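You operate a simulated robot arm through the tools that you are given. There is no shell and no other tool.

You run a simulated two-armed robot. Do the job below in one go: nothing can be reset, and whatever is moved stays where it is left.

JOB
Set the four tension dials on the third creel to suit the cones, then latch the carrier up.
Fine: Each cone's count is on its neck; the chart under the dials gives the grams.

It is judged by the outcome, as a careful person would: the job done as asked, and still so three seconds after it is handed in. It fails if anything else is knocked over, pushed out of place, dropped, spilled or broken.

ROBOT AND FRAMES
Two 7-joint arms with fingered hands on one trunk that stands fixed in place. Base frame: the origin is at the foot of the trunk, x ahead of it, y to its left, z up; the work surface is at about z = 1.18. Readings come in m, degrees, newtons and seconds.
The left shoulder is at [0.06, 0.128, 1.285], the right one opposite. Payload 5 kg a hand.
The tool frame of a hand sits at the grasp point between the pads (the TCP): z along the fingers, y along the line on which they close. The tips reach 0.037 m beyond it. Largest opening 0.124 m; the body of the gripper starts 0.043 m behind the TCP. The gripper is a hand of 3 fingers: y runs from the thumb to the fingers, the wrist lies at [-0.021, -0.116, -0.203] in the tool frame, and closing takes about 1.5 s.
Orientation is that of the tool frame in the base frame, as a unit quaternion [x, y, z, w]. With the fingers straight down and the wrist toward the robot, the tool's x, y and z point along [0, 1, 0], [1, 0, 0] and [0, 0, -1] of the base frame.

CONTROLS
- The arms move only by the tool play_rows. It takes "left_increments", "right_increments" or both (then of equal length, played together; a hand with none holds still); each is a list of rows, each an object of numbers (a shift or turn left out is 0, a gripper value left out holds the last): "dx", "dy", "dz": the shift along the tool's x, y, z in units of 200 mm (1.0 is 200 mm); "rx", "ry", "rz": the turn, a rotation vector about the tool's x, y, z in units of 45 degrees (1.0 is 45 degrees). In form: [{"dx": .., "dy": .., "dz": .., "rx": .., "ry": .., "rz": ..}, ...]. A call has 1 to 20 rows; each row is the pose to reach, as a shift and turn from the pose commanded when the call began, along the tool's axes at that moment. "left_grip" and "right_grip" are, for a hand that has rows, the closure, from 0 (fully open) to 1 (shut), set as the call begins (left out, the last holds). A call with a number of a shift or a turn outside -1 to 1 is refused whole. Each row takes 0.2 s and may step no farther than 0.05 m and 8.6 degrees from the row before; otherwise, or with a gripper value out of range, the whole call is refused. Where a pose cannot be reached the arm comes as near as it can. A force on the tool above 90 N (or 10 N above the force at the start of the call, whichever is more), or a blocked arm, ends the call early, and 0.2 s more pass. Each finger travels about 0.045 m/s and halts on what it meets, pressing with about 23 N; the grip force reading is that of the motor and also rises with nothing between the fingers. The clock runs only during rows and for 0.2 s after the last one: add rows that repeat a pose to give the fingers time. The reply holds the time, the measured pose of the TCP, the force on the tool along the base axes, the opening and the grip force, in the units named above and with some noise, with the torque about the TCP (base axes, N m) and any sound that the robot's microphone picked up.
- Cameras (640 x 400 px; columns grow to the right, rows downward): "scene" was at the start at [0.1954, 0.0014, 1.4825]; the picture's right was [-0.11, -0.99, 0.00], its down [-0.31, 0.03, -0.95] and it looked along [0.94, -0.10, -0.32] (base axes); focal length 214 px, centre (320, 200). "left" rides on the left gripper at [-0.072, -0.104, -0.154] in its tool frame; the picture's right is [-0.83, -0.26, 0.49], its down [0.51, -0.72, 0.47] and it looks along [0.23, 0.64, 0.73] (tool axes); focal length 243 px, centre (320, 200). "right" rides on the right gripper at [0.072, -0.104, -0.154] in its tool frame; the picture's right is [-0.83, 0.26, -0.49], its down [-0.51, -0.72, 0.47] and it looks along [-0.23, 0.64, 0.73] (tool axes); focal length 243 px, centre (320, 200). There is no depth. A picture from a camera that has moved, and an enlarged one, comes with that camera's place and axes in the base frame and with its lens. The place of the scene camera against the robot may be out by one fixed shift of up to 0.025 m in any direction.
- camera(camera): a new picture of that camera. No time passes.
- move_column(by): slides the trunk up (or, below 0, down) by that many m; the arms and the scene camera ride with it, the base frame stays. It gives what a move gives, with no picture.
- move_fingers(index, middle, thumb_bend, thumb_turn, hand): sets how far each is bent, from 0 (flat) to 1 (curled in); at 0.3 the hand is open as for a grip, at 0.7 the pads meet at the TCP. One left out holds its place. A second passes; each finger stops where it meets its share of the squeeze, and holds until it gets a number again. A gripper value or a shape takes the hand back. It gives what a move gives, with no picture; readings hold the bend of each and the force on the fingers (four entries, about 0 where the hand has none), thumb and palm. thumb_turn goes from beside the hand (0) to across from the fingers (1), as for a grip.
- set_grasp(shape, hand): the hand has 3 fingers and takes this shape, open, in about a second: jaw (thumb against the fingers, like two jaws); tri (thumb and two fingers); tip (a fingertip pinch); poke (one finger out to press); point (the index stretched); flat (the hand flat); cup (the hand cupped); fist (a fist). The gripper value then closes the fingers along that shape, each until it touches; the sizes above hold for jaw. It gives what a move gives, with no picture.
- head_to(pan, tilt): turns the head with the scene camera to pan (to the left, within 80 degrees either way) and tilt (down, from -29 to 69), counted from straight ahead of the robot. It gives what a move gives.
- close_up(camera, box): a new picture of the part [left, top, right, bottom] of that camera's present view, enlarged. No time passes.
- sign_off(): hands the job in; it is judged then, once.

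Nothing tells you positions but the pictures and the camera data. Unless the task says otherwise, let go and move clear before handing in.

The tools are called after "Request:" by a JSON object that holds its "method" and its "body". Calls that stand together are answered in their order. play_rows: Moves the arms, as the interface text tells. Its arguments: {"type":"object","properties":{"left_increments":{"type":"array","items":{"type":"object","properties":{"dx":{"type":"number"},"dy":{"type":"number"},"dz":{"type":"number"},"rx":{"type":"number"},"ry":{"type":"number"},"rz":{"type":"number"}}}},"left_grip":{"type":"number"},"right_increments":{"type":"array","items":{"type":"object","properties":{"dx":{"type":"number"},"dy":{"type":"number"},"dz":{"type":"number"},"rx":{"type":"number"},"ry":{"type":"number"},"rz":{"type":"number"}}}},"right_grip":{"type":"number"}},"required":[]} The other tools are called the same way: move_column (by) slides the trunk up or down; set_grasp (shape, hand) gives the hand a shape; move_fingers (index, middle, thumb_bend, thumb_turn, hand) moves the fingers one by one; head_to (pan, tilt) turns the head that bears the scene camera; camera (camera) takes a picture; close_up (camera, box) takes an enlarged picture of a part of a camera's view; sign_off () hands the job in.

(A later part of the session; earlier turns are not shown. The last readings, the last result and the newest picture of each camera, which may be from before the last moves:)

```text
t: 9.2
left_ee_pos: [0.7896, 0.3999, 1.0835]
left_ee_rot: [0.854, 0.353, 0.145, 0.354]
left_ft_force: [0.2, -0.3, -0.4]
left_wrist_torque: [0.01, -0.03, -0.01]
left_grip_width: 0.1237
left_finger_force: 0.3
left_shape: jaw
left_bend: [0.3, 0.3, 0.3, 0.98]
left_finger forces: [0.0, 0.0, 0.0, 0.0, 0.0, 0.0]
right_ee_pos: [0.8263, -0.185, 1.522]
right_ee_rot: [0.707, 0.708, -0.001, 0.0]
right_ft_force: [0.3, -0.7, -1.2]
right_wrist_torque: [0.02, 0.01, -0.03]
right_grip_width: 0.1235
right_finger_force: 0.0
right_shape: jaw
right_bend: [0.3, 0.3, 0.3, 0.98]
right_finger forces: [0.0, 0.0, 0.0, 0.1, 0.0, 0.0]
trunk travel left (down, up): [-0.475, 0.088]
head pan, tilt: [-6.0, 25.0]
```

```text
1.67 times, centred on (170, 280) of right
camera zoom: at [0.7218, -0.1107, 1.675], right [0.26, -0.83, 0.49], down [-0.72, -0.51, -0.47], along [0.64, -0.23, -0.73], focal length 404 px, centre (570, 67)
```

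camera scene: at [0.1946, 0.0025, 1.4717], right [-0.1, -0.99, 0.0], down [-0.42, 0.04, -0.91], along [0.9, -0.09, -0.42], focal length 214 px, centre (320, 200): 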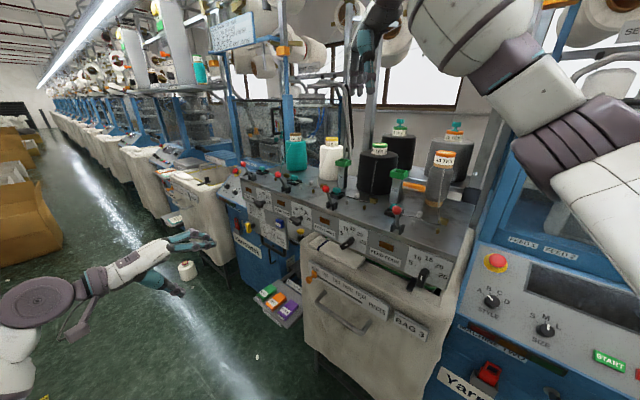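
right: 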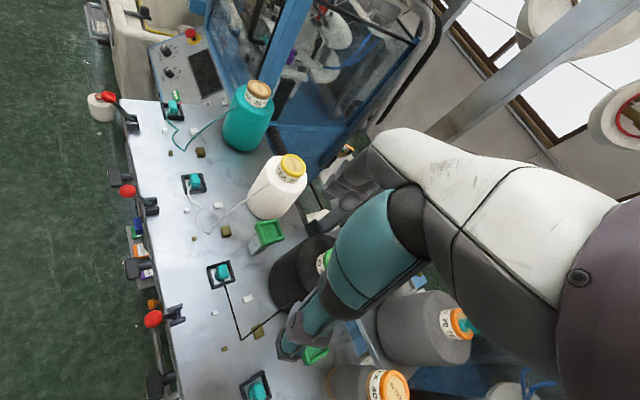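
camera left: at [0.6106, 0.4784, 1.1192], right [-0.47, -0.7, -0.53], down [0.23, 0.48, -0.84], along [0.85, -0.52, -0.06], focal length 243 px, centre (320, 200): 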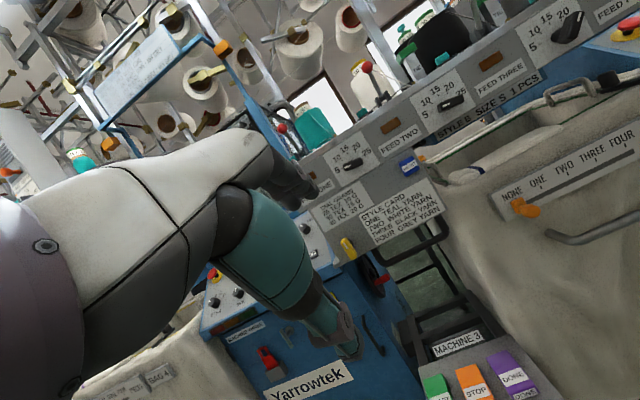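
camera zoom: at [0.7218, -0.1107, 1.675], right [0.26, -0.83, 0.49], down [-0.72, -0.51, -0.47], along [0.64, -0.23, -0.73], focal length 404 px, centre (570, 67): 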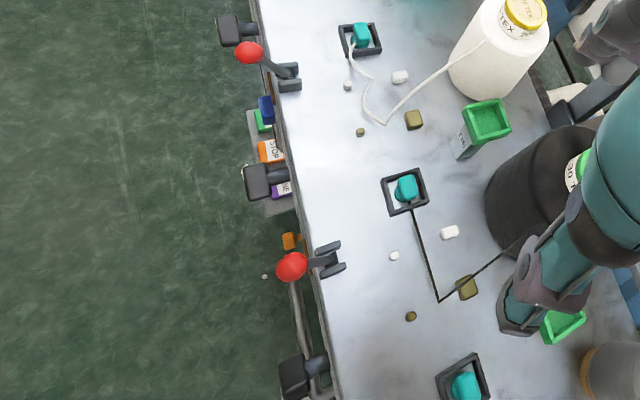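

Request:
{"method": "close_up", "body": {"camera": "left", "box": [320, 130, 390, 185]}}

Request:
{"method": "close_up", "body": {"camera": "left", "box": [410, 70, 490, 130]}}

Request:
{"method": "close_up", "body": {"camera": "scene", "box": [395, 240, 465, 300]}}

Request:
{"method": "close_up", "body": {"camera": "scene", "box": [320, 210, 390, 260]}}

```text
7.27 times, centred on (355, 158) of left
camera zoom: at [0.6106, 0.4784, 1.1192], right [-0.47, -0.7, -0.53], down [0.23, 0.48, -0.84], along [0.85, -0.52, -0.06], focal length 1764 px, centre (66, 509)
```

zoom: 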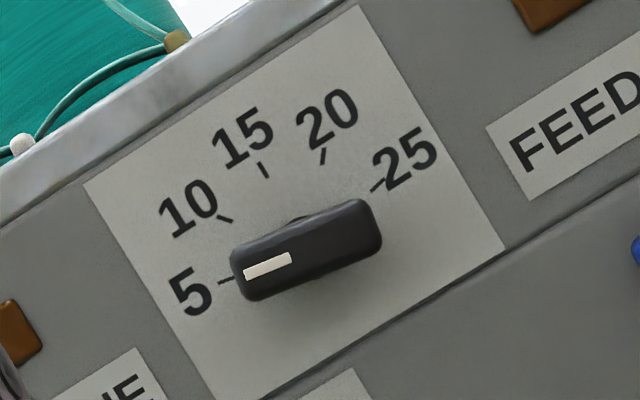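

```text
6.67 times, centred on (450, 100) of left
camera zoom: at [0.6106, 0.4784, 1.1192], right [-0.47, -0.7, -0.53], down [0.23, 0.48, -0.84], along [0.85, -0.52, -0.06], focal length 1618 px, centre (-547, 867)
```

zoom: 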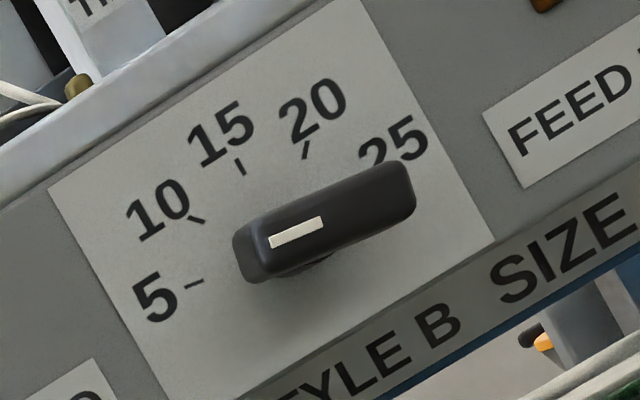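

```text
6.67 times, centred on (430, 270) of scene
camera zoom: at [0.1958, 0.0026, 1.4715], right [-0.1, -0.99, 0.0], down [-0.42, 0.04, -0.91], along [0.9, -0.09, -0.42], focal length 1430 px, centre (-413, -267)
```

zoom: 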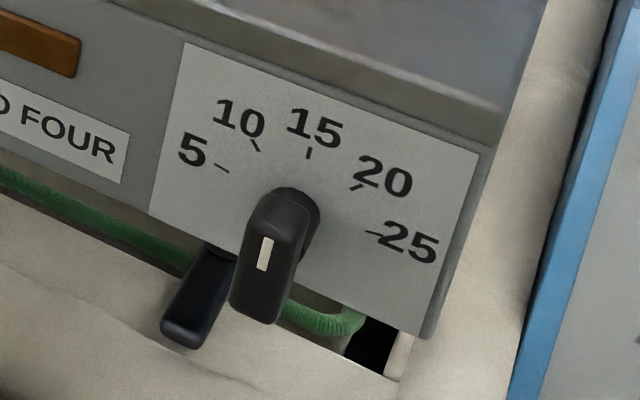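

```text
8.00 times, centred on (355, 235) of scene
camera zoom: at [0.1958, 0.0026, 1.4715], right [-0.1, -0.99, 0.0], down [-0.42, 0.04, -0.91], along [0.9, -0.09, -0.42], focal length 1716 px, centre (40, -80)
```

zoom: 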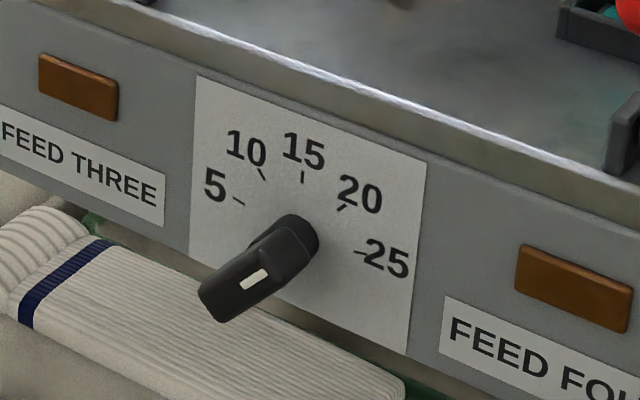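

Request:
{"method": "close_up", "body": {"camera": "right", "box": [225, 70, 325, 190]}}

Request:
{"method": "close_up", "body": {"camera": "right", "box": [300, 230, 480, 400]}}

Request:
{"method": "close_up", "body": {"camera": "scene", "box": [280, 125, 345, 165]}}

Request:
{"method": "close_up", "body": {"camera": "scene", "box": [360, 110, 480, 185]}}

Request:
{"method": "close_up", "body": {"camera": "scene", "box": [205, 5, 265, 55]}}

```text
3.33 times, centred on (275, 130) of right
camera zoom: at [0.7218, -0.1107, 1.675], right [0.26, -0.83, 0.49], down [-0.72, -0.51, -0.47], along [0.64, -0.23, -0.73], focal length 809 px, centre (470, 433)
```

zoom: 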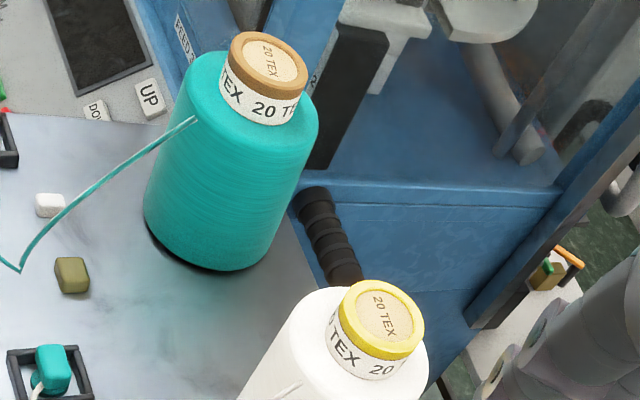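

```text
2.35 times, centred on (390, 315) of right
camera zoom: at [0.7218, -0.1107, 1.675], right [0.26, -0.83, 0.49], down [-0.72, -0.51, -0.47], along [0.64, -0.23, -0.73], focal length 571 px, centre (155, -71)
```

zoom: 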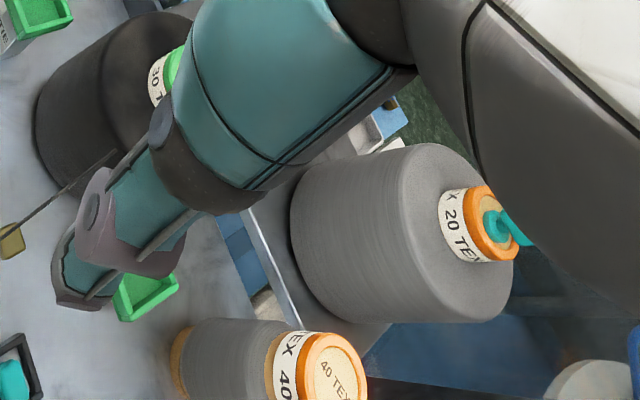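

```text
9.85 times, centred on (312, 145) of scene
camera zoom: at [0.1958, 0.0026, 1.4715], right [-0.1, -0.99, 0.0], down [-0.42, 0.04, -0.91], along [0.9, -0.09, -0.42], focal length 2112 px, centre (394, 742)
```

zoom: 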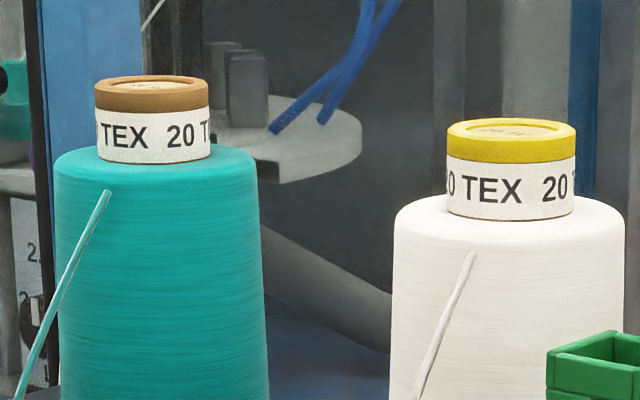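

```text
5.33 times, centred on (420, 148) of scene
camera zoom: at [0.1958, 0.0026, 1.4715], right [-0.1, -0.99, 0.0], down [-0.42, 0.04, -0.91], along [0.9, -0.09, -0.42], focal length 1144 px, centre (-213, 480)
```

zoom: 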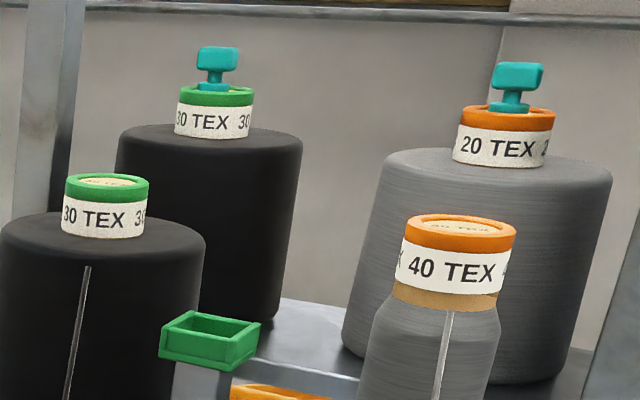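

```text
8.00 times, centred on (235, 30) of scene
camera zoom: at [0.1958, 0.0026, 1.4715], right [-0.1, -0.99, 0.0], down [-0.42, 0.04, -0.91], along [0.9, -0.09, -0.42], focal length 1716 px, centre (1000, 1560)
```

zoom: 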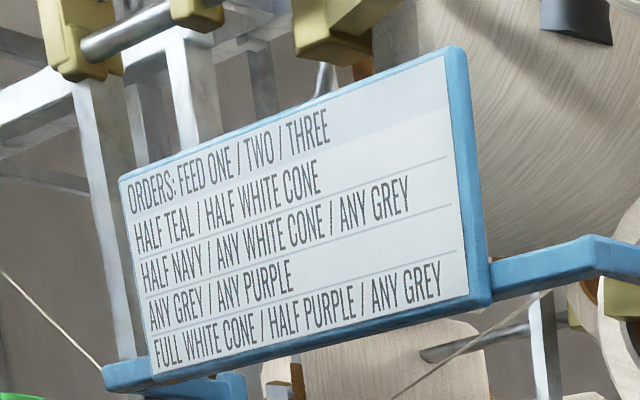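

All counts confirmed: teal 20, white 20, black 30, grey (threaded) 40 → dials 10, 10, 15, 20. Dials now read about 5, 5, 20, 15. I now need to see what the yellow handle and black bar under the chart panel do, so I'll view it from lower.

Request:
{"method": "play_rows", "body": {"left_increments": [{"dy": -0.15, "dz": 0.15}, {"dy": -0.3, "dz": 0.3}, {"dy": -0.45, "dz": 0.45}, {"dy": -0.6, "dz": 0.6}]}}

Request:
{"method": "camera", "body": {"camera": "left"}}

Request:
{"method": "close_up", "body": {"camera": "left", "box": [300, 70, 540, 220]}}

Request:
{"method": "close_up", "body": {"camera": "left", "box": [320, 120, 440, 220]}}

```text
t: 10.2
left_ee_pos: [0.7907, 0.3999, 0.9138]
left_ee_rot: [0.853, 0.354, 0.147, 0.354]
left_ft_force: [1.0, 0.5, 0.0]
left_wrist_torque: [0.02, 0.02, -0.01]
left_grip_width: 0.124
left_finger_force: 0.0
left_shape: jaw
left_bend: [0.3, 0.3, 0.3, 0.98]
left_finger forces: [0.0, 0.0, 0.1, 0.0, 0.0, 0.1]
right_ee_pos: [0.825, -0.1846, 1.5208]
right_ee_rot: [0.707, 0.707, -0.001, -0.001]
right_ft_force: [0.7, 0.2, -0.2]
right_wrist_torque: [0.05, 0.0, 0.01]
right_grip_width: 0.1238
right_finger_force: 0.0
right_shape: jaw
right_bend: [0.3, 0.3, 0.3, 0.98]
right_finger forces: [0.0, 0.0, 0.0, 0.0, 0.0, 0.0]
trunk travel left (down, up): [-0.475, 0.088]
head pan, tilt: [-6.0, 25.0]
```

```text
taken
camera left: at [0.6124, 0.4778, 0.9487], right [-0.47, -0.7, -0.53], down [0.23, 0.48, -0.84], along [0.85, -0.52, -0.06], focal length 243 px, centre (320, 200)
```

left: 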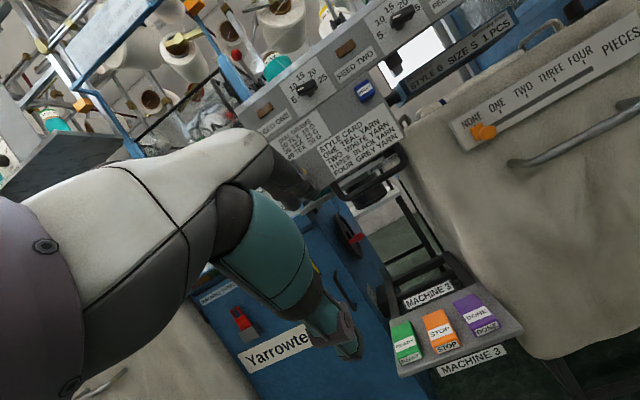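

```text
2.67 times, centred on (420, 145) of left
camera zoom: at [0.6124, 0.4778, 0.9487], right [-0.47, -0.7, -0.53], down [0.23, 0.48, -0.84], along [0.85, -0.52, -0.06], focal length 647 px, centre (53, 347)
```

zoom: 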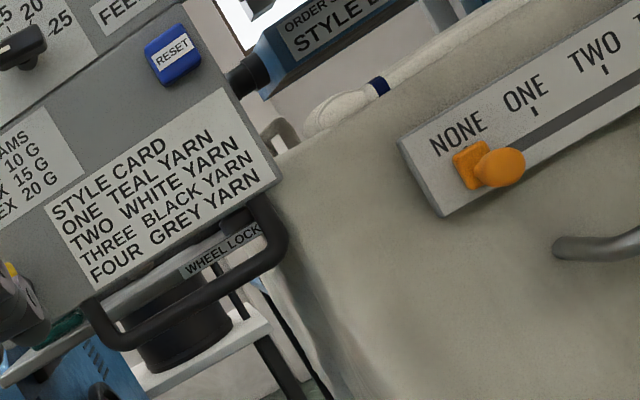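

```text
4.00 times, centred on (380, 170) of left
camera zoom: at [0.6124, 0.4778, 0.9487], right [-0.47, -0.7, -0.53], down [0.23, 0.48, -0.84], along [0.85, -0.52, -0.06], focal length 970 px, centre (80, 320)
```

zoom: 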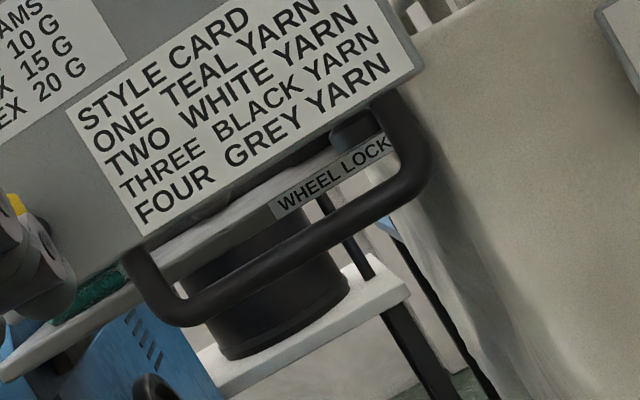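

Request:
{"method": "play_rows", "body": {"left_increments": [{"dx": -0.2, "dy": 0.05, "dz": -0.05}, {"dx": -0.4, "dy": 0.1, "dz": -0.1}, {"dx": -0.6, "dy": 0.15, "dz": -0.15}, {"dx": -0.8, "dy": 0.2, "dz": -0.2}]}}

Request:
{"method": "camera", "body": {"camera": "left"}}

Request:
{"method": "close_up", "body": {"camera": "left", "box": [300, 100, 420, 200]}}

Request:
{"method": "close_up", "body": {"camera": "left", "box": [300, 150, 400, 240]}}

Request:
{"method": "close_up", "body": {"camera": "left", "box": [400, 0, 640, 150]}}

```text
t: 11.2
left_ee_pos: [0.6759, 0.2845, 0.9755]
left_ee_rot: [0.853, 0.354, 0.147, 0.355]
left_ft_force: [-0.5, 0.6, 0.2]
left_wrist_torque: [0.01, 0.02, 0.03]
left_grip_width: 0.124
left_finger_force: 0.0
left_shape: jaw
left_bend: [0.3, 0.3, 0.3, 0.98]
left_finger forces: [0.0, 0.0, 0.0, 0.1, 0.1, 0.0]
right_ee_pos: [0.8231, -0.1861, 1.5237]
right_ee_rot: [0.707, 0.707, 0.001, 0.0]
right_ft_force: [-0.7, 0.1, 0.1]
right_wrist_torque: [0.04, -0.01, 0.02]
right_grip_width: 0.1235
right_finger_force: 0.1
right_shape: jaw
right_bend: [0.3, 0.3, 0.3, 0.98]
right_finger forces: [0.1, 0.0, 0.0, 0.0, 0.0, 0.0]
trunk travel left (down, up): [-0.475, 0.088]
head pan, tilt: [-6.0, 25.0]
```

```text
taken
camera left: at [0.4973, 0.3626, 1.0094], right [-0.47, -0.7, -0.53], down [0.23, 0.48, -0.84], along [0.85, -0.52, -0.06], focal length 243 px, centre (320, 200)
```

left: 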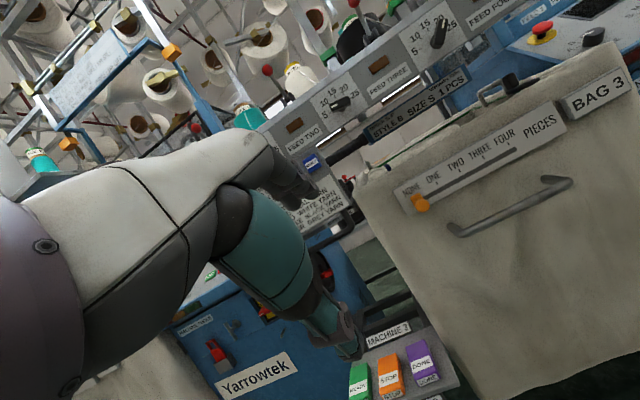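

```text
4.00 times, centred on (360, 150) of left
camera zoom: at [0.4973, 0.3626, 1.0094], right [-0.47, -0.7, -0.53], down [0.23, 0.48, -0.84], along [0.85, -0.52, -0.06], focal length 970 px, centre (160, 400)
```

zoom: 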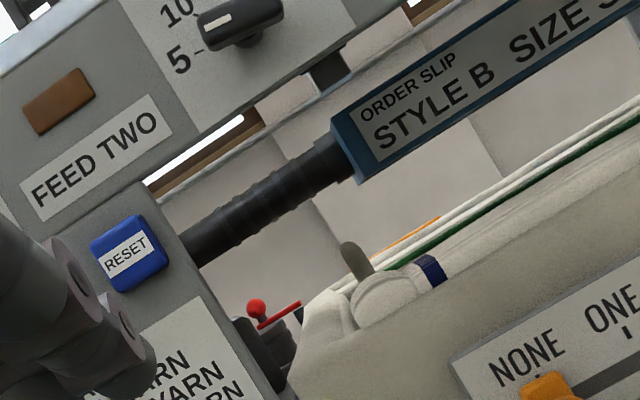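

```text
4.44 times, centred on (350, 195) of left
camera zoom: at [0.4973, 0.3626, 1.0094], right [-0.47, -0.7, -0.53], down [0.23, 0.48, -0.84], along [0.85, -0.52, -0.06], focal length 1078 px, centre (187, 222)
```

zoom: 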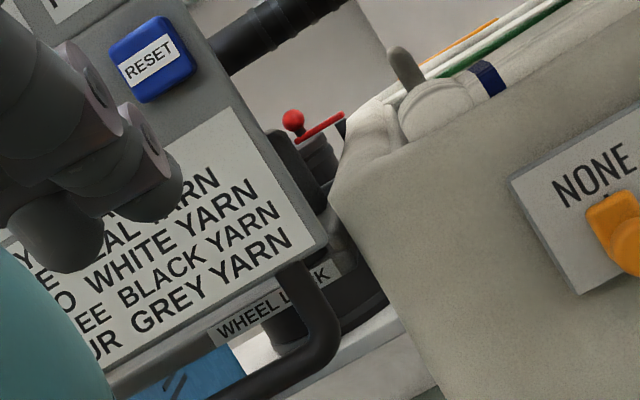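

```text
2.67 times, centred on (520, 75) of left
camera zoom: at [0.4973, 0.3626, 1.0094], right [-0.47, -0.7, -0.53], down [0.23, 0.48, -0.84], along [0.85, -0.52, -0.06], focal length 647 px, centre (-213, 533)
```

zoom: 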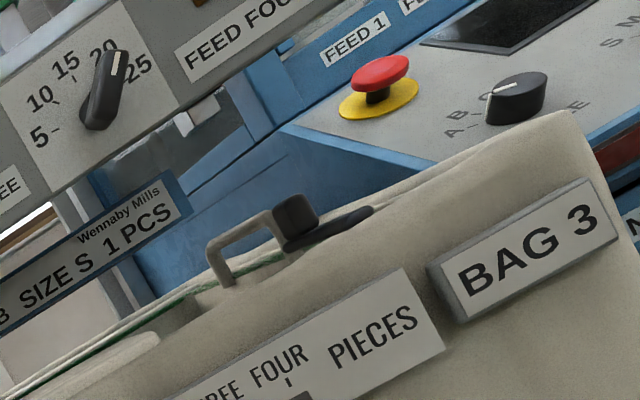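

The chart slab is fixed below dials one and two; I still need detail on the yellow handle and bar. I'll go left again and take strong zooms.

Request:
{"method": "play_rows", "body": {"left_increments": [{"dx": 0.2, "dy": 0.03, "dz": -0.03}, {"dx": 0.4, "dy": 0.06, "dz": -0.06}, {"dx": 0.6, "dy": 0.1, "dz": -0.1}, {"dx": 0.8, "dy": 0.15, "dz": -0.15}, {"dx": 0.95, "dy": 0.2, "dz": -0.2}]}}

Request:
{"method": "camera", "body": {"camera": "left"}}

Request:
{"method": "close_up", "body": {"camera": "left", "box": [330, 180, 450, 260]}}

Request:
{"method": "close_up", "body": {"camera": "left", "box": [320, 200, 380, 240]}}

```text
t: 12.4
left_ee_pos: [0.8104, 0.4215, 1.026]
left_ee_rot: [0.853, 0.354, 0.146, 0.354]
left_ft_force: [-0.5, 0.5, -0.1]
left_wrist_torque: [-0.01, 0.01, -0.01]
left_grip_width: 0.1237
left_finger_force: 0.1
left_shape: jaw
left_bend: [0.3, 0.3, 0.3, 0.97]
left_finger forces: [0.1, 0.0, 0.1, 0.1, 0.1, 0.0]
right_ee_pos: [0.8253, -0.1859, 1.5215]
right_ee_rot: [0.707, 0.707, -0.001, 0.0]
right_ft_force: [0.5, -0.9, 0.3]
right_wrist_torque: [0.03, -0.01, -0.01]
right_grip_width: 0.1238
right_finger_force: 0.1
right_shape: jaw
right_bend: [0.3, 0.3, 0.3, 0.98]
right_finger forces: [0.0, 0.1, 0.0, 0.0, 0.0, 0.1]
trunk travel left (down, up): [-0.475, 0.088]
head pan, tilt: [-6.0, 25.0]
```

```text
taken
camera left: at [0.6305, 0.4996, 1.0625], right [-0.47, -0.7, -0.53], down [0.23, 0.48, -0.84], along [0.85, -0.52, -0.06], focal length 243 px, centre (320, 200)
```

left: 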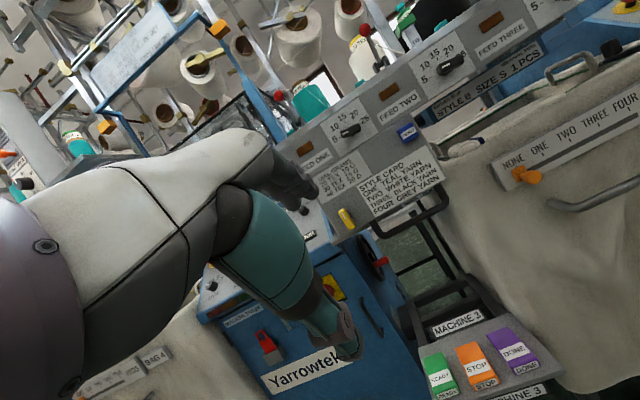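

```text
5.00 times, centred on (390, 220) of left
camera zoom: at [0.6305, 0.4996, 1.0625], right [-0.47, -0.7, -0.53], down [0.23, 0.48, -0.84], along [0.85, -0.52, -0.06], focal length 1213 px, centre (-30, 100)
```

zoom: 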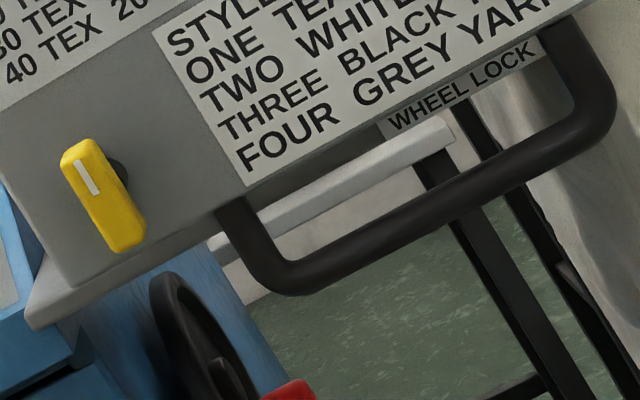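

```text
10.00 times, centred on (350, 220) of left
camera zoom: at [0.6305, 0.4996, 1.0625], right [-0.47, -0.7, -0.53], down [0.23, 0.48, -0.84], along [0.85, -0.52, -0.06], focal length 2426 px, centre (20, 0)
```

zoom: 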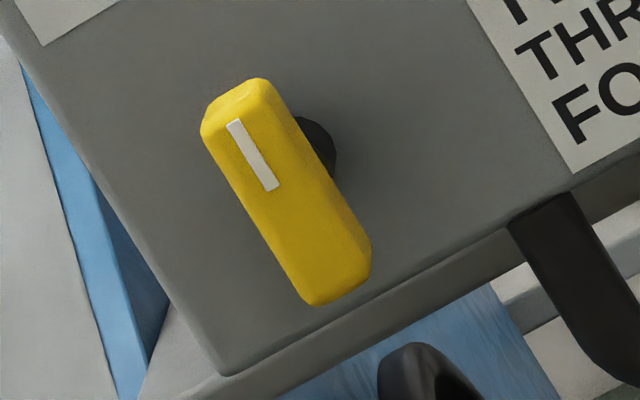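

Request:
{"method": "close_up", "body": {"camera": "left", "box": [300, 130, 420, 210]}}

Request:
{"method": "close_up", "body": {"camera": "left", "box": [385, 100, 445, 140]}}

Request:
{"method": "close_up", "body": {"camera": "left", "box": [310, 135, 370, 175]}}

Request:
{"method": "close_up", "body": {"camera": "scene", "box": [235, 185, 305, 232]}}

Request:
{"method": "close_up", "body": {"camera": "scene", "box": [235, 215, 305, 262]}}

```text
5.00 times, centred on (360, 170) of left
camera zoom: at [0.6305, 0.4996, 1.0625], right [-0.47, -0.7, -0.53], down [0.23, 0.48, -0.84], along [0.85, -0.52, -0.06], focal length 1213 px, centre (120, 350)
```

zoom: 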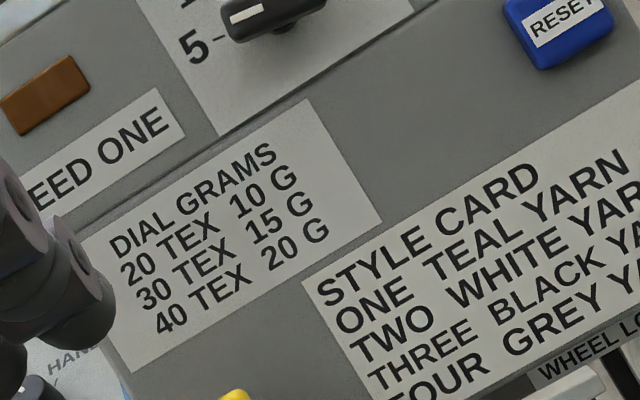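

```text
10.00 times, centred on (415, 120) of left
camera zoom: at [0.6305, 0.4996, 1.0625], right [-0.47, -0.7, -0.53], down [0.23, 0.48, -0.84], along [0.85, -0.52, -0.06], focal length 2426 px, centre (-630, 1000)
```

zoom: 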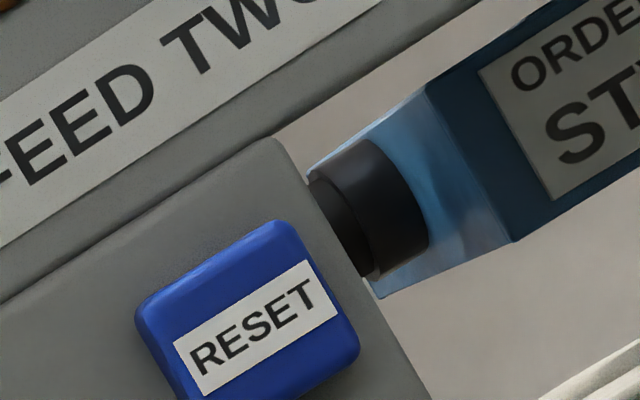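

```text
10.00 times, centred on (340, 155) of left
camera zoom: at [0.6305, 0.4996, 1.0625], right [-0.47, -0.7, -0.53], down [0.23, 0.48, -0.84], along [0.85, -0.52, -0.06], focal length 2426 px, centre (120, 650)
```

zoom: 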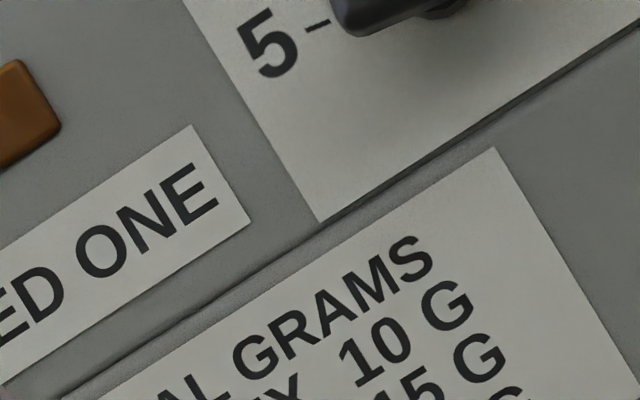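

```text
8.51 times, centred on (270, 208) of scene
camera zoom: at [0.1944, 0.002, 1.4717], right [-0.1, -0.99, 0.0], down [-0.42, 0.04, -0.91], along [0.9, -0.09, -0.42], focal length 1825 px, centre (746, 128)
```

zoom: 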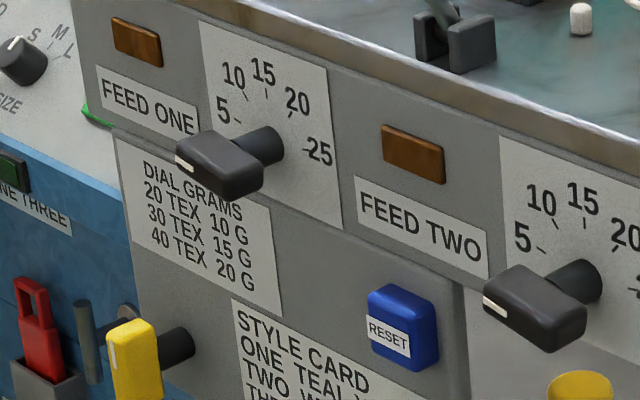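

```text
8.51 times, centred on (270, 238) of scene
camera zoom: at [0.1944, 0.002, 1.4717], right [-0.1, -0.99, 0.0], down [-0.42, 0.04, -0.91], along [0.9, -0.09, -0.42], focal length 1825 px, centre (746, -128)
```

zoom: 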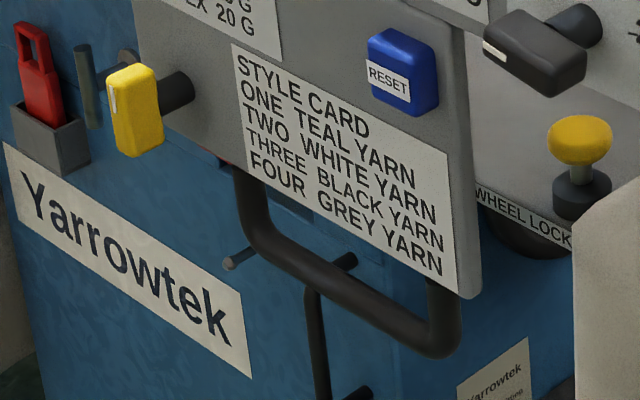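

Request:
{"method": "head_to", "body": {"pan": 5, "tilt": 12}}

Request:
{"method": "close_up", "body": {"camera": "scene", "box": [230, 90, 430, 215]}}

Request:
{"method": "close_up", "body": {"camera": "scene", "box": [270, 140, 350, 190]}}

Request:
{"method": "close_up", "body": {"camera": "scene", "box": [320, 130, 400, 180]}}

Request:
{"method": "close_up", "body": {"camera": "right", "box": [180, 0, 400, 140]}}

Request:
{"method": "close_up", "body": {"camera": "left", "box": [170, 180, 420, 340]}}

```text
t: 13.2
left_ee_pos: [0.8088, 0.4215, 1.0259]
left_ee_rot: [0.853, 0.354, 0.147, 0.353]
left_ft_force: [-0.2, -1.1, 0.4]
left_wrist_torque: [0.01, 0.0, 0.01]
left_grip_width: 0.1239
left_finger_force: 0.1
left_shape: jaw
left_bend: [0.3, 0.3, 0.3, 0.97]
left_finger forces: [0.0, 0.0, 0.0, 0.0, 0.1, 0.1]
right_ee_pos: [0.8249, -0.1852, 1.5226]
right_ee_rot: [0.707, 0.707, -0.001, 0.001]
right_ft_force: [-0.3, -0.4, 0.0]
right_wrist_torque: [-0.03, -0.04, 0.01]
right_grip_width: 0.1238
right_finger_force: 0.0
right_shape: jaw
right_bend: [0.3, 0.3, 0.3, 0.98]
right_finger forces: [0.0, 0.0, 0.1, 0.0, 0.0, 0.0]
trunk travel left (down, up): [-0.475, 0.088]
head pan, tilt: [5.0, 12.0]
```

```text
3.20 times, centred on (330, 152) of scene
camera zoom: at [0.1955, 0.0198, 1.4928], right [0.09, -1.0, 0.0], down [-0.21, -0.02, -0.98], along [0.97, 0.08, -0.21], focal length 686 px, centre (288, 352)
```

zoom: 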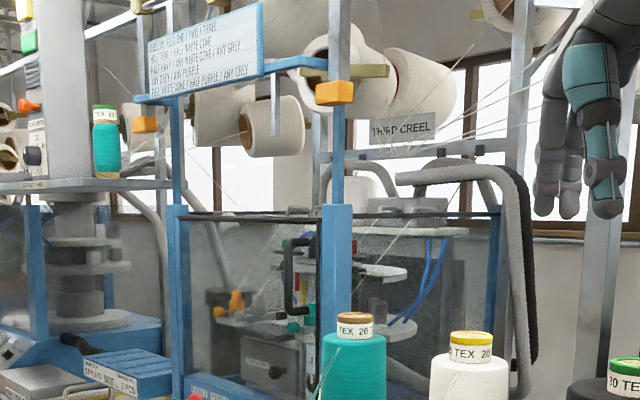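

```text
8.00 times, centred on (310, 165) of scene
camera zoom: at [0.1955, 0.0198, 1.4928], right [0.09, -1.0, 0.0], down [-0.21, -0.02, -0.98], along [0.97, 0.08, -0.21], focal length 1716 px, centre (400, 480)
```

zoom: 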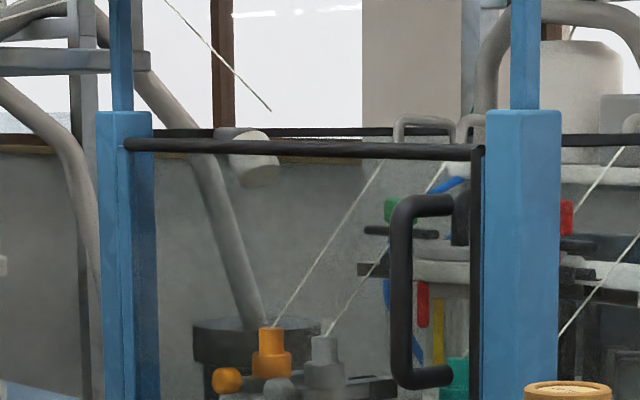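

```text
8.00 times, centred on (360, 155) of scene
camera zoom: at [0.1955, 0.0198, 1.4928], right [0.09, -1.0, 0.0], down [-0.21, -0.02, -0.98], along [0.97, 0.08, -0.21], focal length 1716 px, centre (0, 560)
```

zoom: 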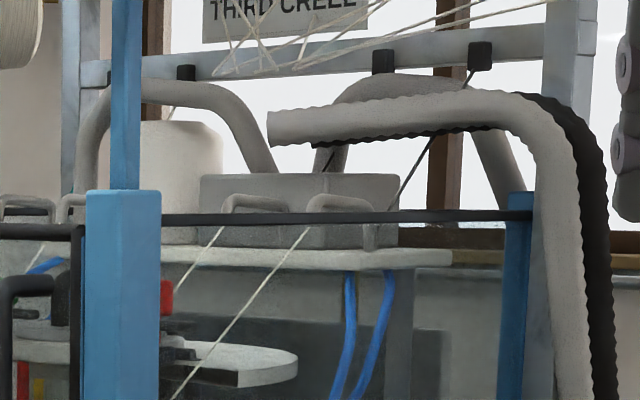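

```text
2.86 times, centred on (290, 70) of right
camera zoom: at [0.72, -0.1115, 1.6759], right [0.26, -0.83, 0.49], down [-0.72, -0.51, -0.47], along [0.64, -0.23, -0.73], focal length 693 px, centre (406, 571)
```

zoom: 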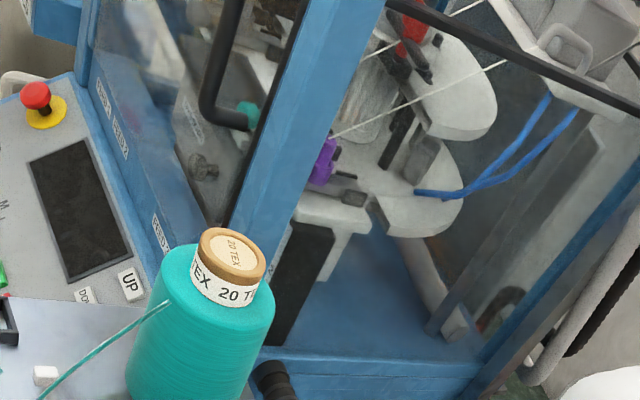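

```text
2.50 times, centred on (295, 260) of left
camera zoom: at [0.6301, 0.4993, 1.0627], right [-0.47, -0.7, -0.53], down [0.23, 0.48, -0.84], along [0.85, -0.52, -0.06], focal length 606 px, centre (382, 50)
```

zoom: 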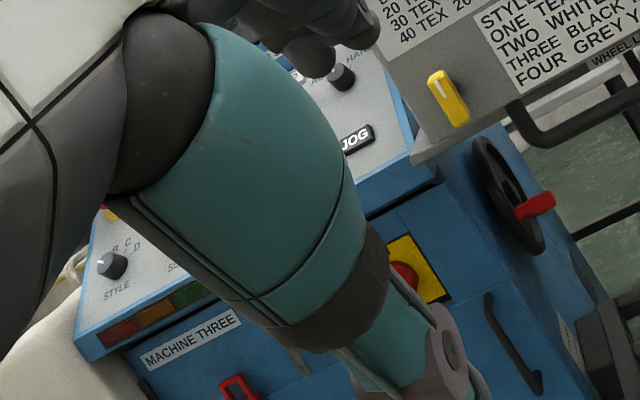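

Request:
{"method": "play_rows", "body": {"left_increments": [{"dx": 0.1, "dy": -0.2, "dz": 0.2}, {"dx": 0.2, "dy": -0.4, "dz": 0.4}, {"dx": 0.3, "dy": -0.6, "dz": 0.6}, {"dx": 0.4, "dy": -0.75, "dz": 0.75}]}}

Request:
{"method": "camera", "body": {"camera": "left"}}

Request:
{"method": "close_up", "body": {"camera": "left", "box": [300, 100, 460, 200]}}

```text
refused: row 1 steps farther than a row can; nothing moved
```

```text
taken
camera left: at [0.6301, 0.4993, 1.0627], right [-0.47, -0.7, -0.53], down [0.23, 0.48, -0.84], along [0.85, -0.52, -0.06], focal length 243 px, centre (320, 200)
```

left: 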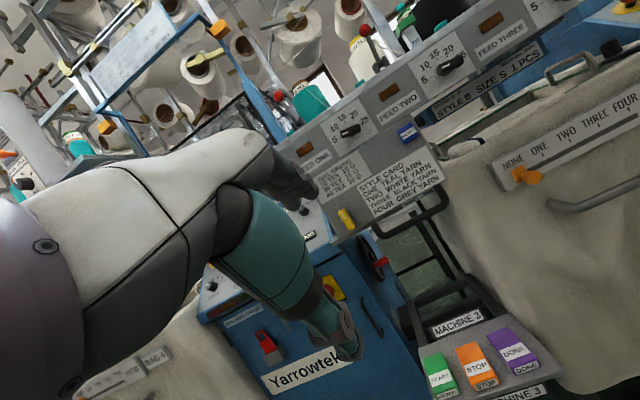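

```text
4.00 times, centred on (380, 150) of left
camera zoom: at [0.6301, 0.4993, 1.0627], right [-0.47, -0.7, -0.53], down [0.23, 0.48, -0.84], along [0.85, -0.52, -0.06], focal length 970 px, centre (80, 400)
```

zoom: 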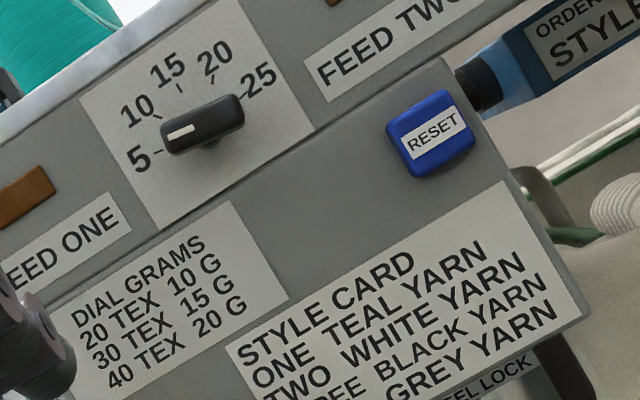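

Request:
{"method": "play_rows", "body": {"left_increments": [{"dx": 0.07, "dy": -0.14, "dz": 0.14}, {"dx": 0.14, "dy": -0.28, "dz": 0.28}, {"dx": 0.21, "dy": -0.42, "dz": 0.42}, {"dx": 0.28, "dy": -0.56, "dz": 0.56}, {"dx": 0.35, "dy": -0.7, "dz": 0.7}]}}

Request:
{"method": "camera", "body": {"camera": "left"}}

Request:
{"method": "close_up", "body": {"camera": "left", "box": [300, 100, 460, 200]}}

```text
t: 14.3
left_ee_pos: [0.8604, 0.4702, 0.8304]
left_ee_rot: [0.853, 0.354, 0.147, 0.353]
left_ft_force: [0.0, -0.4, -1.0]
left_wrist_torque: [0.01, 0.02, -0.02]
left_grip_width: 0.1238
left_finger_force: 0.0
left_shape: jaw
left_bend: [0.3, 0.3, 0.3, 0.97]
left_finger forces: [0.1, 0.0, 0.0, 0.0, 0.0, 0.0]
right_ee_pos: [0.8258, -0.1833, 1.5221]
right_ee_rot: [0.707, 0.707, -0.001, -0.001]
right_ft_force: [0.2, -0.5, 0.0]
right_wrist_torque: [0.01, 0.02, 0.01]
right_grip_width: 0.1238
right_finger_force: 0.0
right_shape: jaw
right_bend: [0.3, 0.3, 0.3, 0.98]
right_finger forces: [0.0, 0.1, 0.0, 0.1, 0.0, 0.0]
trunk travel left (down, up): [-0.475, 0.088]
head pan, tilt: [5.0, 12.0]
```

```text
taken
camera left: at [0.6814, 0.5488, 0.8662], right [-0.47, -0.7, -0.53], down [0.23, 0.48, -0.84], along [0.85, -0.52, -0.06], focal length 243 px, centre (320, 200)
```

left: 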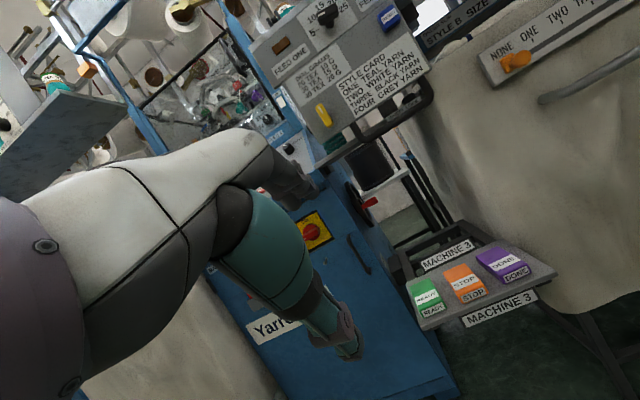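

```text
4.00 times, centred on (380, 150) of left
camera zoom: at [0.6814, 0.5488, 0.8662], right [-0.47, -0.7, -0.53], down [0.23, 0.48, -0.84], along [0.85, -0.52, -0.06], focal length 970 px, centre (80, 400)
```

zoom: 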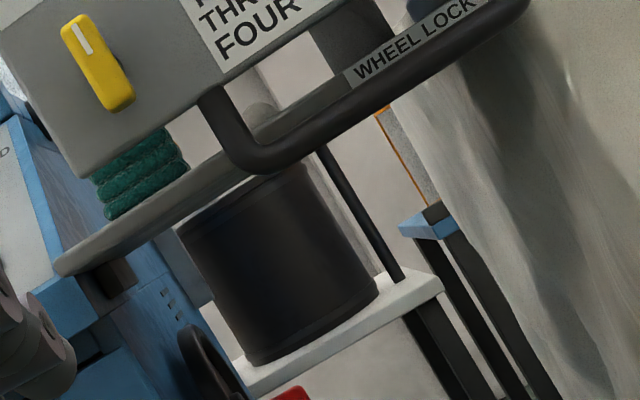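

Request:
{"method": "close_up", "body": {"camera": "left", "box": [270, 80, 430, 180]}}

Request:
{"method": "close_up", "body": {"camera": "left", "box": [300, 120, 360, 170]}}

Request:
{"method": "close_up", "body": {"camera": "left", "box": [340, 60, 460, 160]}}

Request:
{"method": "close_up", "body": {"camera": "left", "box": [330, 120, 490, 300]}}

```text
4.00 times, centred on (350, 130) of left
camera zoom: at [0.6814, 0.5488, 0.8662], right [-0.47, -0.7, -0.53], down [0.23, 0.48, -0.84], along [0.85, -0.52, -0.06], focal length 970 px, centre (200, 480)
```

zoom: 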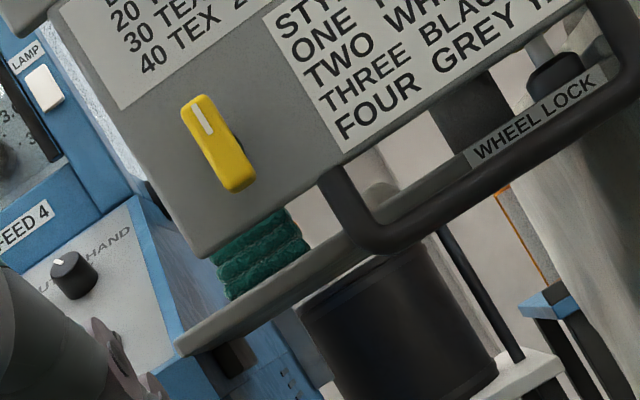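

```text
8.00 times, centred on (330, 145) of left
camera zoom: at [0.6814, 0.5488, 0.8662], right [-0.47, -0.7, -0.53], down [0.23, 0.48, -0.84], along [0.85, -0.52, -0.06], focal length 1941 px, centre (240, 640)
```

zoom: 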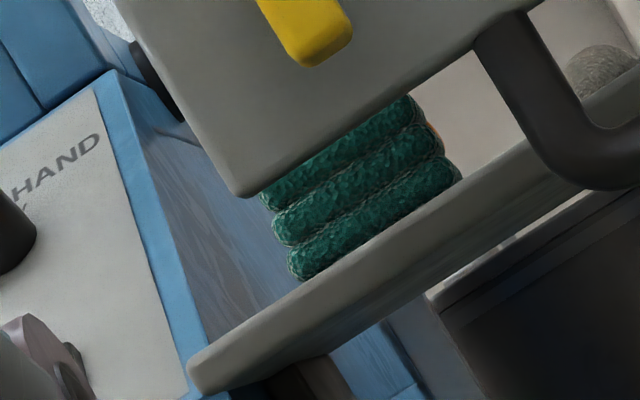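

```text
4.00 times, centred on (400, 110) of left
camera zoom: at [0.6814, 0.5488, 0.8662], right [-0.47, -0.7, -0.53], down [0.23, 0.48, -0.84], along [0.85, -0.52, -0.06], focal length 970 px, centre (0, 560)
```

zoom: 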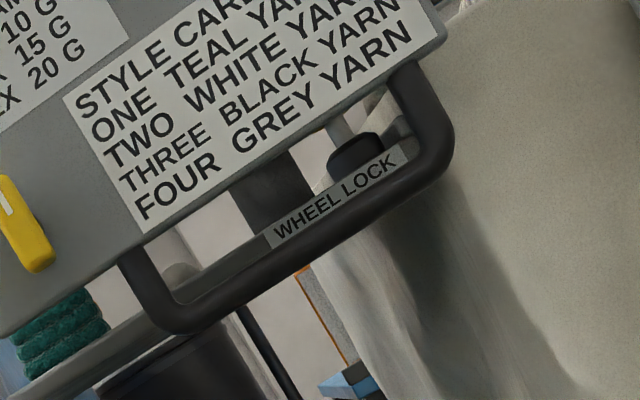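

```text
2.22 times, centred on (410, 210) of left
camera zoom: at [0.6814, 0.5488, 0.8662], right [-0.47, -0.7, -0.53], down [0.23, 0.48, -0.84], along [0.85, -0.52, -0.06], focal length 539 px, centre (120, 178)
```

zoom: 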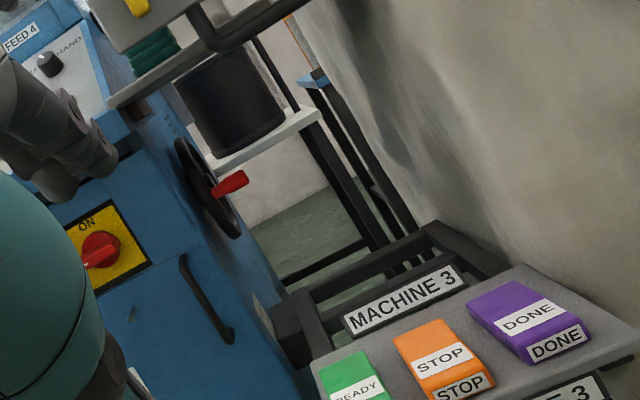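

The counts and targets are clear: dial one 5→10, two 5→10, three 20→15, four 15→20. I place knob one at about (0.964, 0.156, 1.115) and knob two at (0.827, 0.013, 1.113). I'll bring the left hand, level and facing the panel, to a standoff in front of dial one.

Request:
{"method": "play_rows", "body": {"left_increments": [{"dy": 0.141, "dz": -0.141}, {"dy": 0.283, "dz": -0.283}, {"dy": 0.424, "dz": -0.424}, {"dy": 0.566, "dz": -0.566}, {"dy": 0.707, "dz": -0.707}]}}

Request:
{"method": "play_rows", "body": {"left_increments": [{"dx": -0.12, "dy": 0.13, "dz": 0.036, "rx": -0.17}, {"dx": -0.25, "dy": 0.27, "dz": 0.072, "rx": -0.34}, {"dx": -0.37, "dy": 0.41, "dz": 0.108, "rx": -0.5}, {"dx": -0.5, "dy": 0.54, "dz": 0.144, "rx": -0.67}, {"dx": -0.62, "dy": 0.68, "dz": 0.18, "rx": -0.84}, {"dx": -0.742, "dy": 0.814, "dz": 0.216, "rx": -1.0}, {"dx": -0.742, "dy": 0.814, "dz": 0.216, "rx": -1.0}]}}

Request:
{"method": "camera", "body": {"camera": "left"}}

Request:
{"method": "head_to", "body": {"pan": 0, "tilt": 22}}

Request:
{"method": "camera", "body": {"camera": "scene"}}

```text
t: 15.6
left_ee_pos: [0.8584, 0.4713, 1.0314]
left_ee_rot: [0.854, 0.353, 0.145, 0.354]
left_ft_force: [0.2, 0.5, 0.2]
left_wrist_torque: [0.01, 0.0, 0.05]
left_grip_width: 0.1236
left_finger_force: 0.0
left_shape: jaw
left_bend: [0.3, 0.3, 0.3, 0.97]
left_finger forces: [0.0, 0.1, 0.0, 0.0, 0.1, 0.1]
right_ee_pos: [0.8244, -0.1856, 1.5223]
right_ee_rot: [0.707, 0.707, 0.001, -0.001]
right_ft_force: [-0.7, -0.5, 0.4]
right_wrist_torque: [0.04, 0.01, -0.02]
right_grip_width: 0.1234
right_finger_force: 0.1
right_shape: jaw
right_bend: [0.3, 0.3, 0.3, 0.98]
right_finger forces: [0.0, 0.0, 0.0, 0.1, 0.0, 0.0]
trunk travel left (down, up): [-0.475, 0.088]
head pan, tilt: [5.0, 12.0]
```

```text
t: 17.1
left_ee_pos: [0.856, 0.2629, 1.1144]
left_ee_rot: [0.652, 0.272, 0.272, 0.653]
left_ft_force: [0.3, 0.0, -1.0]
left_wrist_torque: [0.02, 0.01, -0.01]
left_grip_width: 0.1239
left_finger_force: 0.1
left_shape: jaw
left_bend: [0.3, 0.3, 0.3, 0.97]
left_finger forces: [0.0, 0.0, 0.0, 0.1, 0.1, 0.0]
right_ee_pos: [0.8248, -0.1837, 1.5228]
right_ee_rot: [0.707, 0.707, 0.0, -0.001]
right_ft_force: [0.8, 0.8, -0.5]
right_wrist_torque: [-0.02, 0.0, -0.03]
right_grip_width: 0.1238
right_finger_force: 0.0
right_shape: jaw
right_bend: [0.3, 0.3, 0.3, 0.98]
right_finger forces: [0.0, 0.0, 0.0, 0.0, 0.1, 0.0]
trunk travel left (down, up): [-0.475, 0.088]
head pan, tilt: [5.0, 12.0]
```

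```text
taken
camera left: at [0.6978, 0.3198, 1.0115], right [-0.24, -0.94, -0.26], down [0.69, 0.02, -0.72], along [0.68, -0.35, 0.64], focal length 243 px, centre (320, 200)
```

left: 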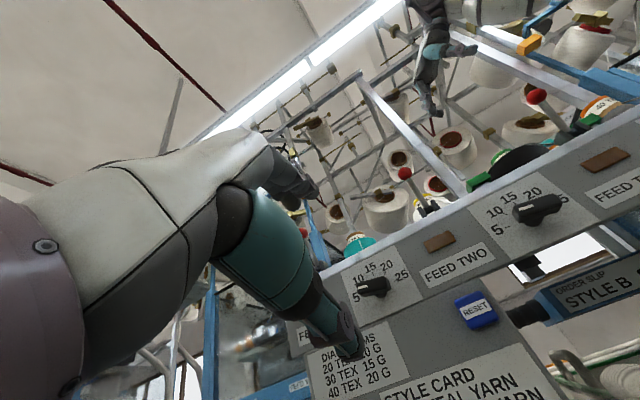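

```text
t: 17.9
left_ee_pos: [0.8565, 0.2629, 1.1156]
left_ee_rot: [0.653, 0.271, 0.271, 0.653]
left_ft_force: [0.4, 0.6, -0.9]
left_wrist_torque: [-0.03, -0.03, -0.02]
left_grip_width: 0.124
left_finger_force: 0.0
left_shape: jaw
left_bend: [0.3, 0.3, 0.3, 0.97]
left_finger forces: [0.0, 0.1, 0.0, 0.0, 0.0, 0.1]
right_ee_pos: [0.8243, -0.1844, 1.5212]
right_ee_rot: [0.707, 0.707, 0.0, -0.001]
right_ft_force: [0.3, 0.6, -1.3]
right_wrist_torque: [0.01, 0.02, 0.03]
right_grip_width: 0.1241
right_finger_force: 0.1
right_shape: jaw
right_bend: [0.3, 0.3, 0.3, 0.98]
right_finger forces: [0.0, 0.0, 0.1, 0.0, 0.0, 0.1]
trunk travel left (down, up): [-0.475, 0.088]
head pan, tilt: [0.0, 22.0]
```

```text
taken
camera scene: at [0.1955, 0.0118, 1.4767], right [0.0, -1.0, 0.0], down [-0.37, 0.0, -0.93], along [0.93, 0.0, -0.37], focal length 214 px, centre (320, 200)
```

scene: 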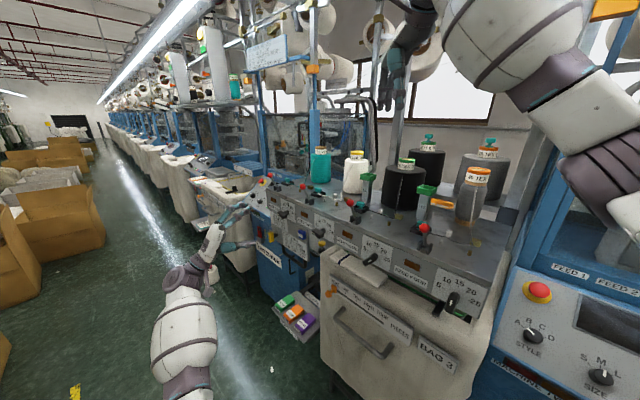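

Request:
{"method": "close_up", "body": {"camera": "left", "box": [325, 240, 425, 320]}}

Request:
{"method": "close_up", "body": {"camera": "scene", "box": [190, 170, 330, 270]}}

```text
5.00 times, centred on (375, 280) of left
camera zoom: at [0.6979, 0.3196, 1.0116], right [-0.24, -0.94, -0.26], down [0.69, 0.03, -0.72], along [0.68, -0.35, 0.64], focal length 1213 px, centre (45, -200)
```

zoom: 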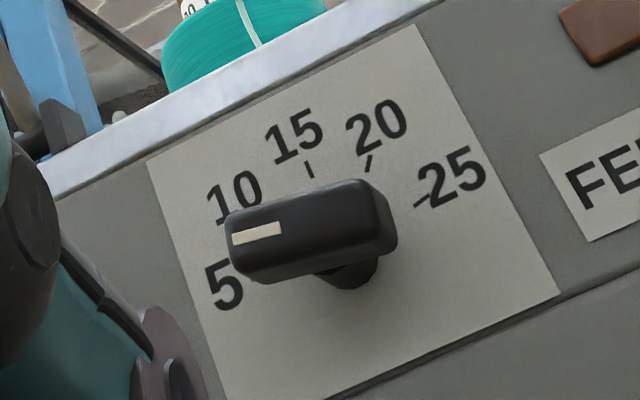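

```text
4.00 times, centred on (260, 220) of scene
camera zoom: at [0.1955, 0.0118, 1.4767], right [0.0, -1.0, 0.0], down [-0.37, 0.0, -0.93], along [0.93, 0.0, -0.37], focal length 858 px, centre (560, 120)
```

zoom: 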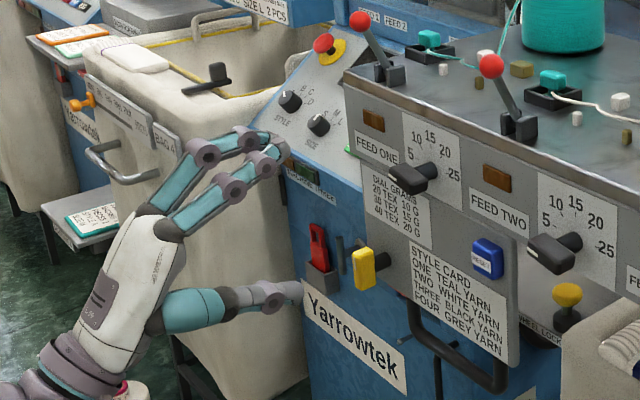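

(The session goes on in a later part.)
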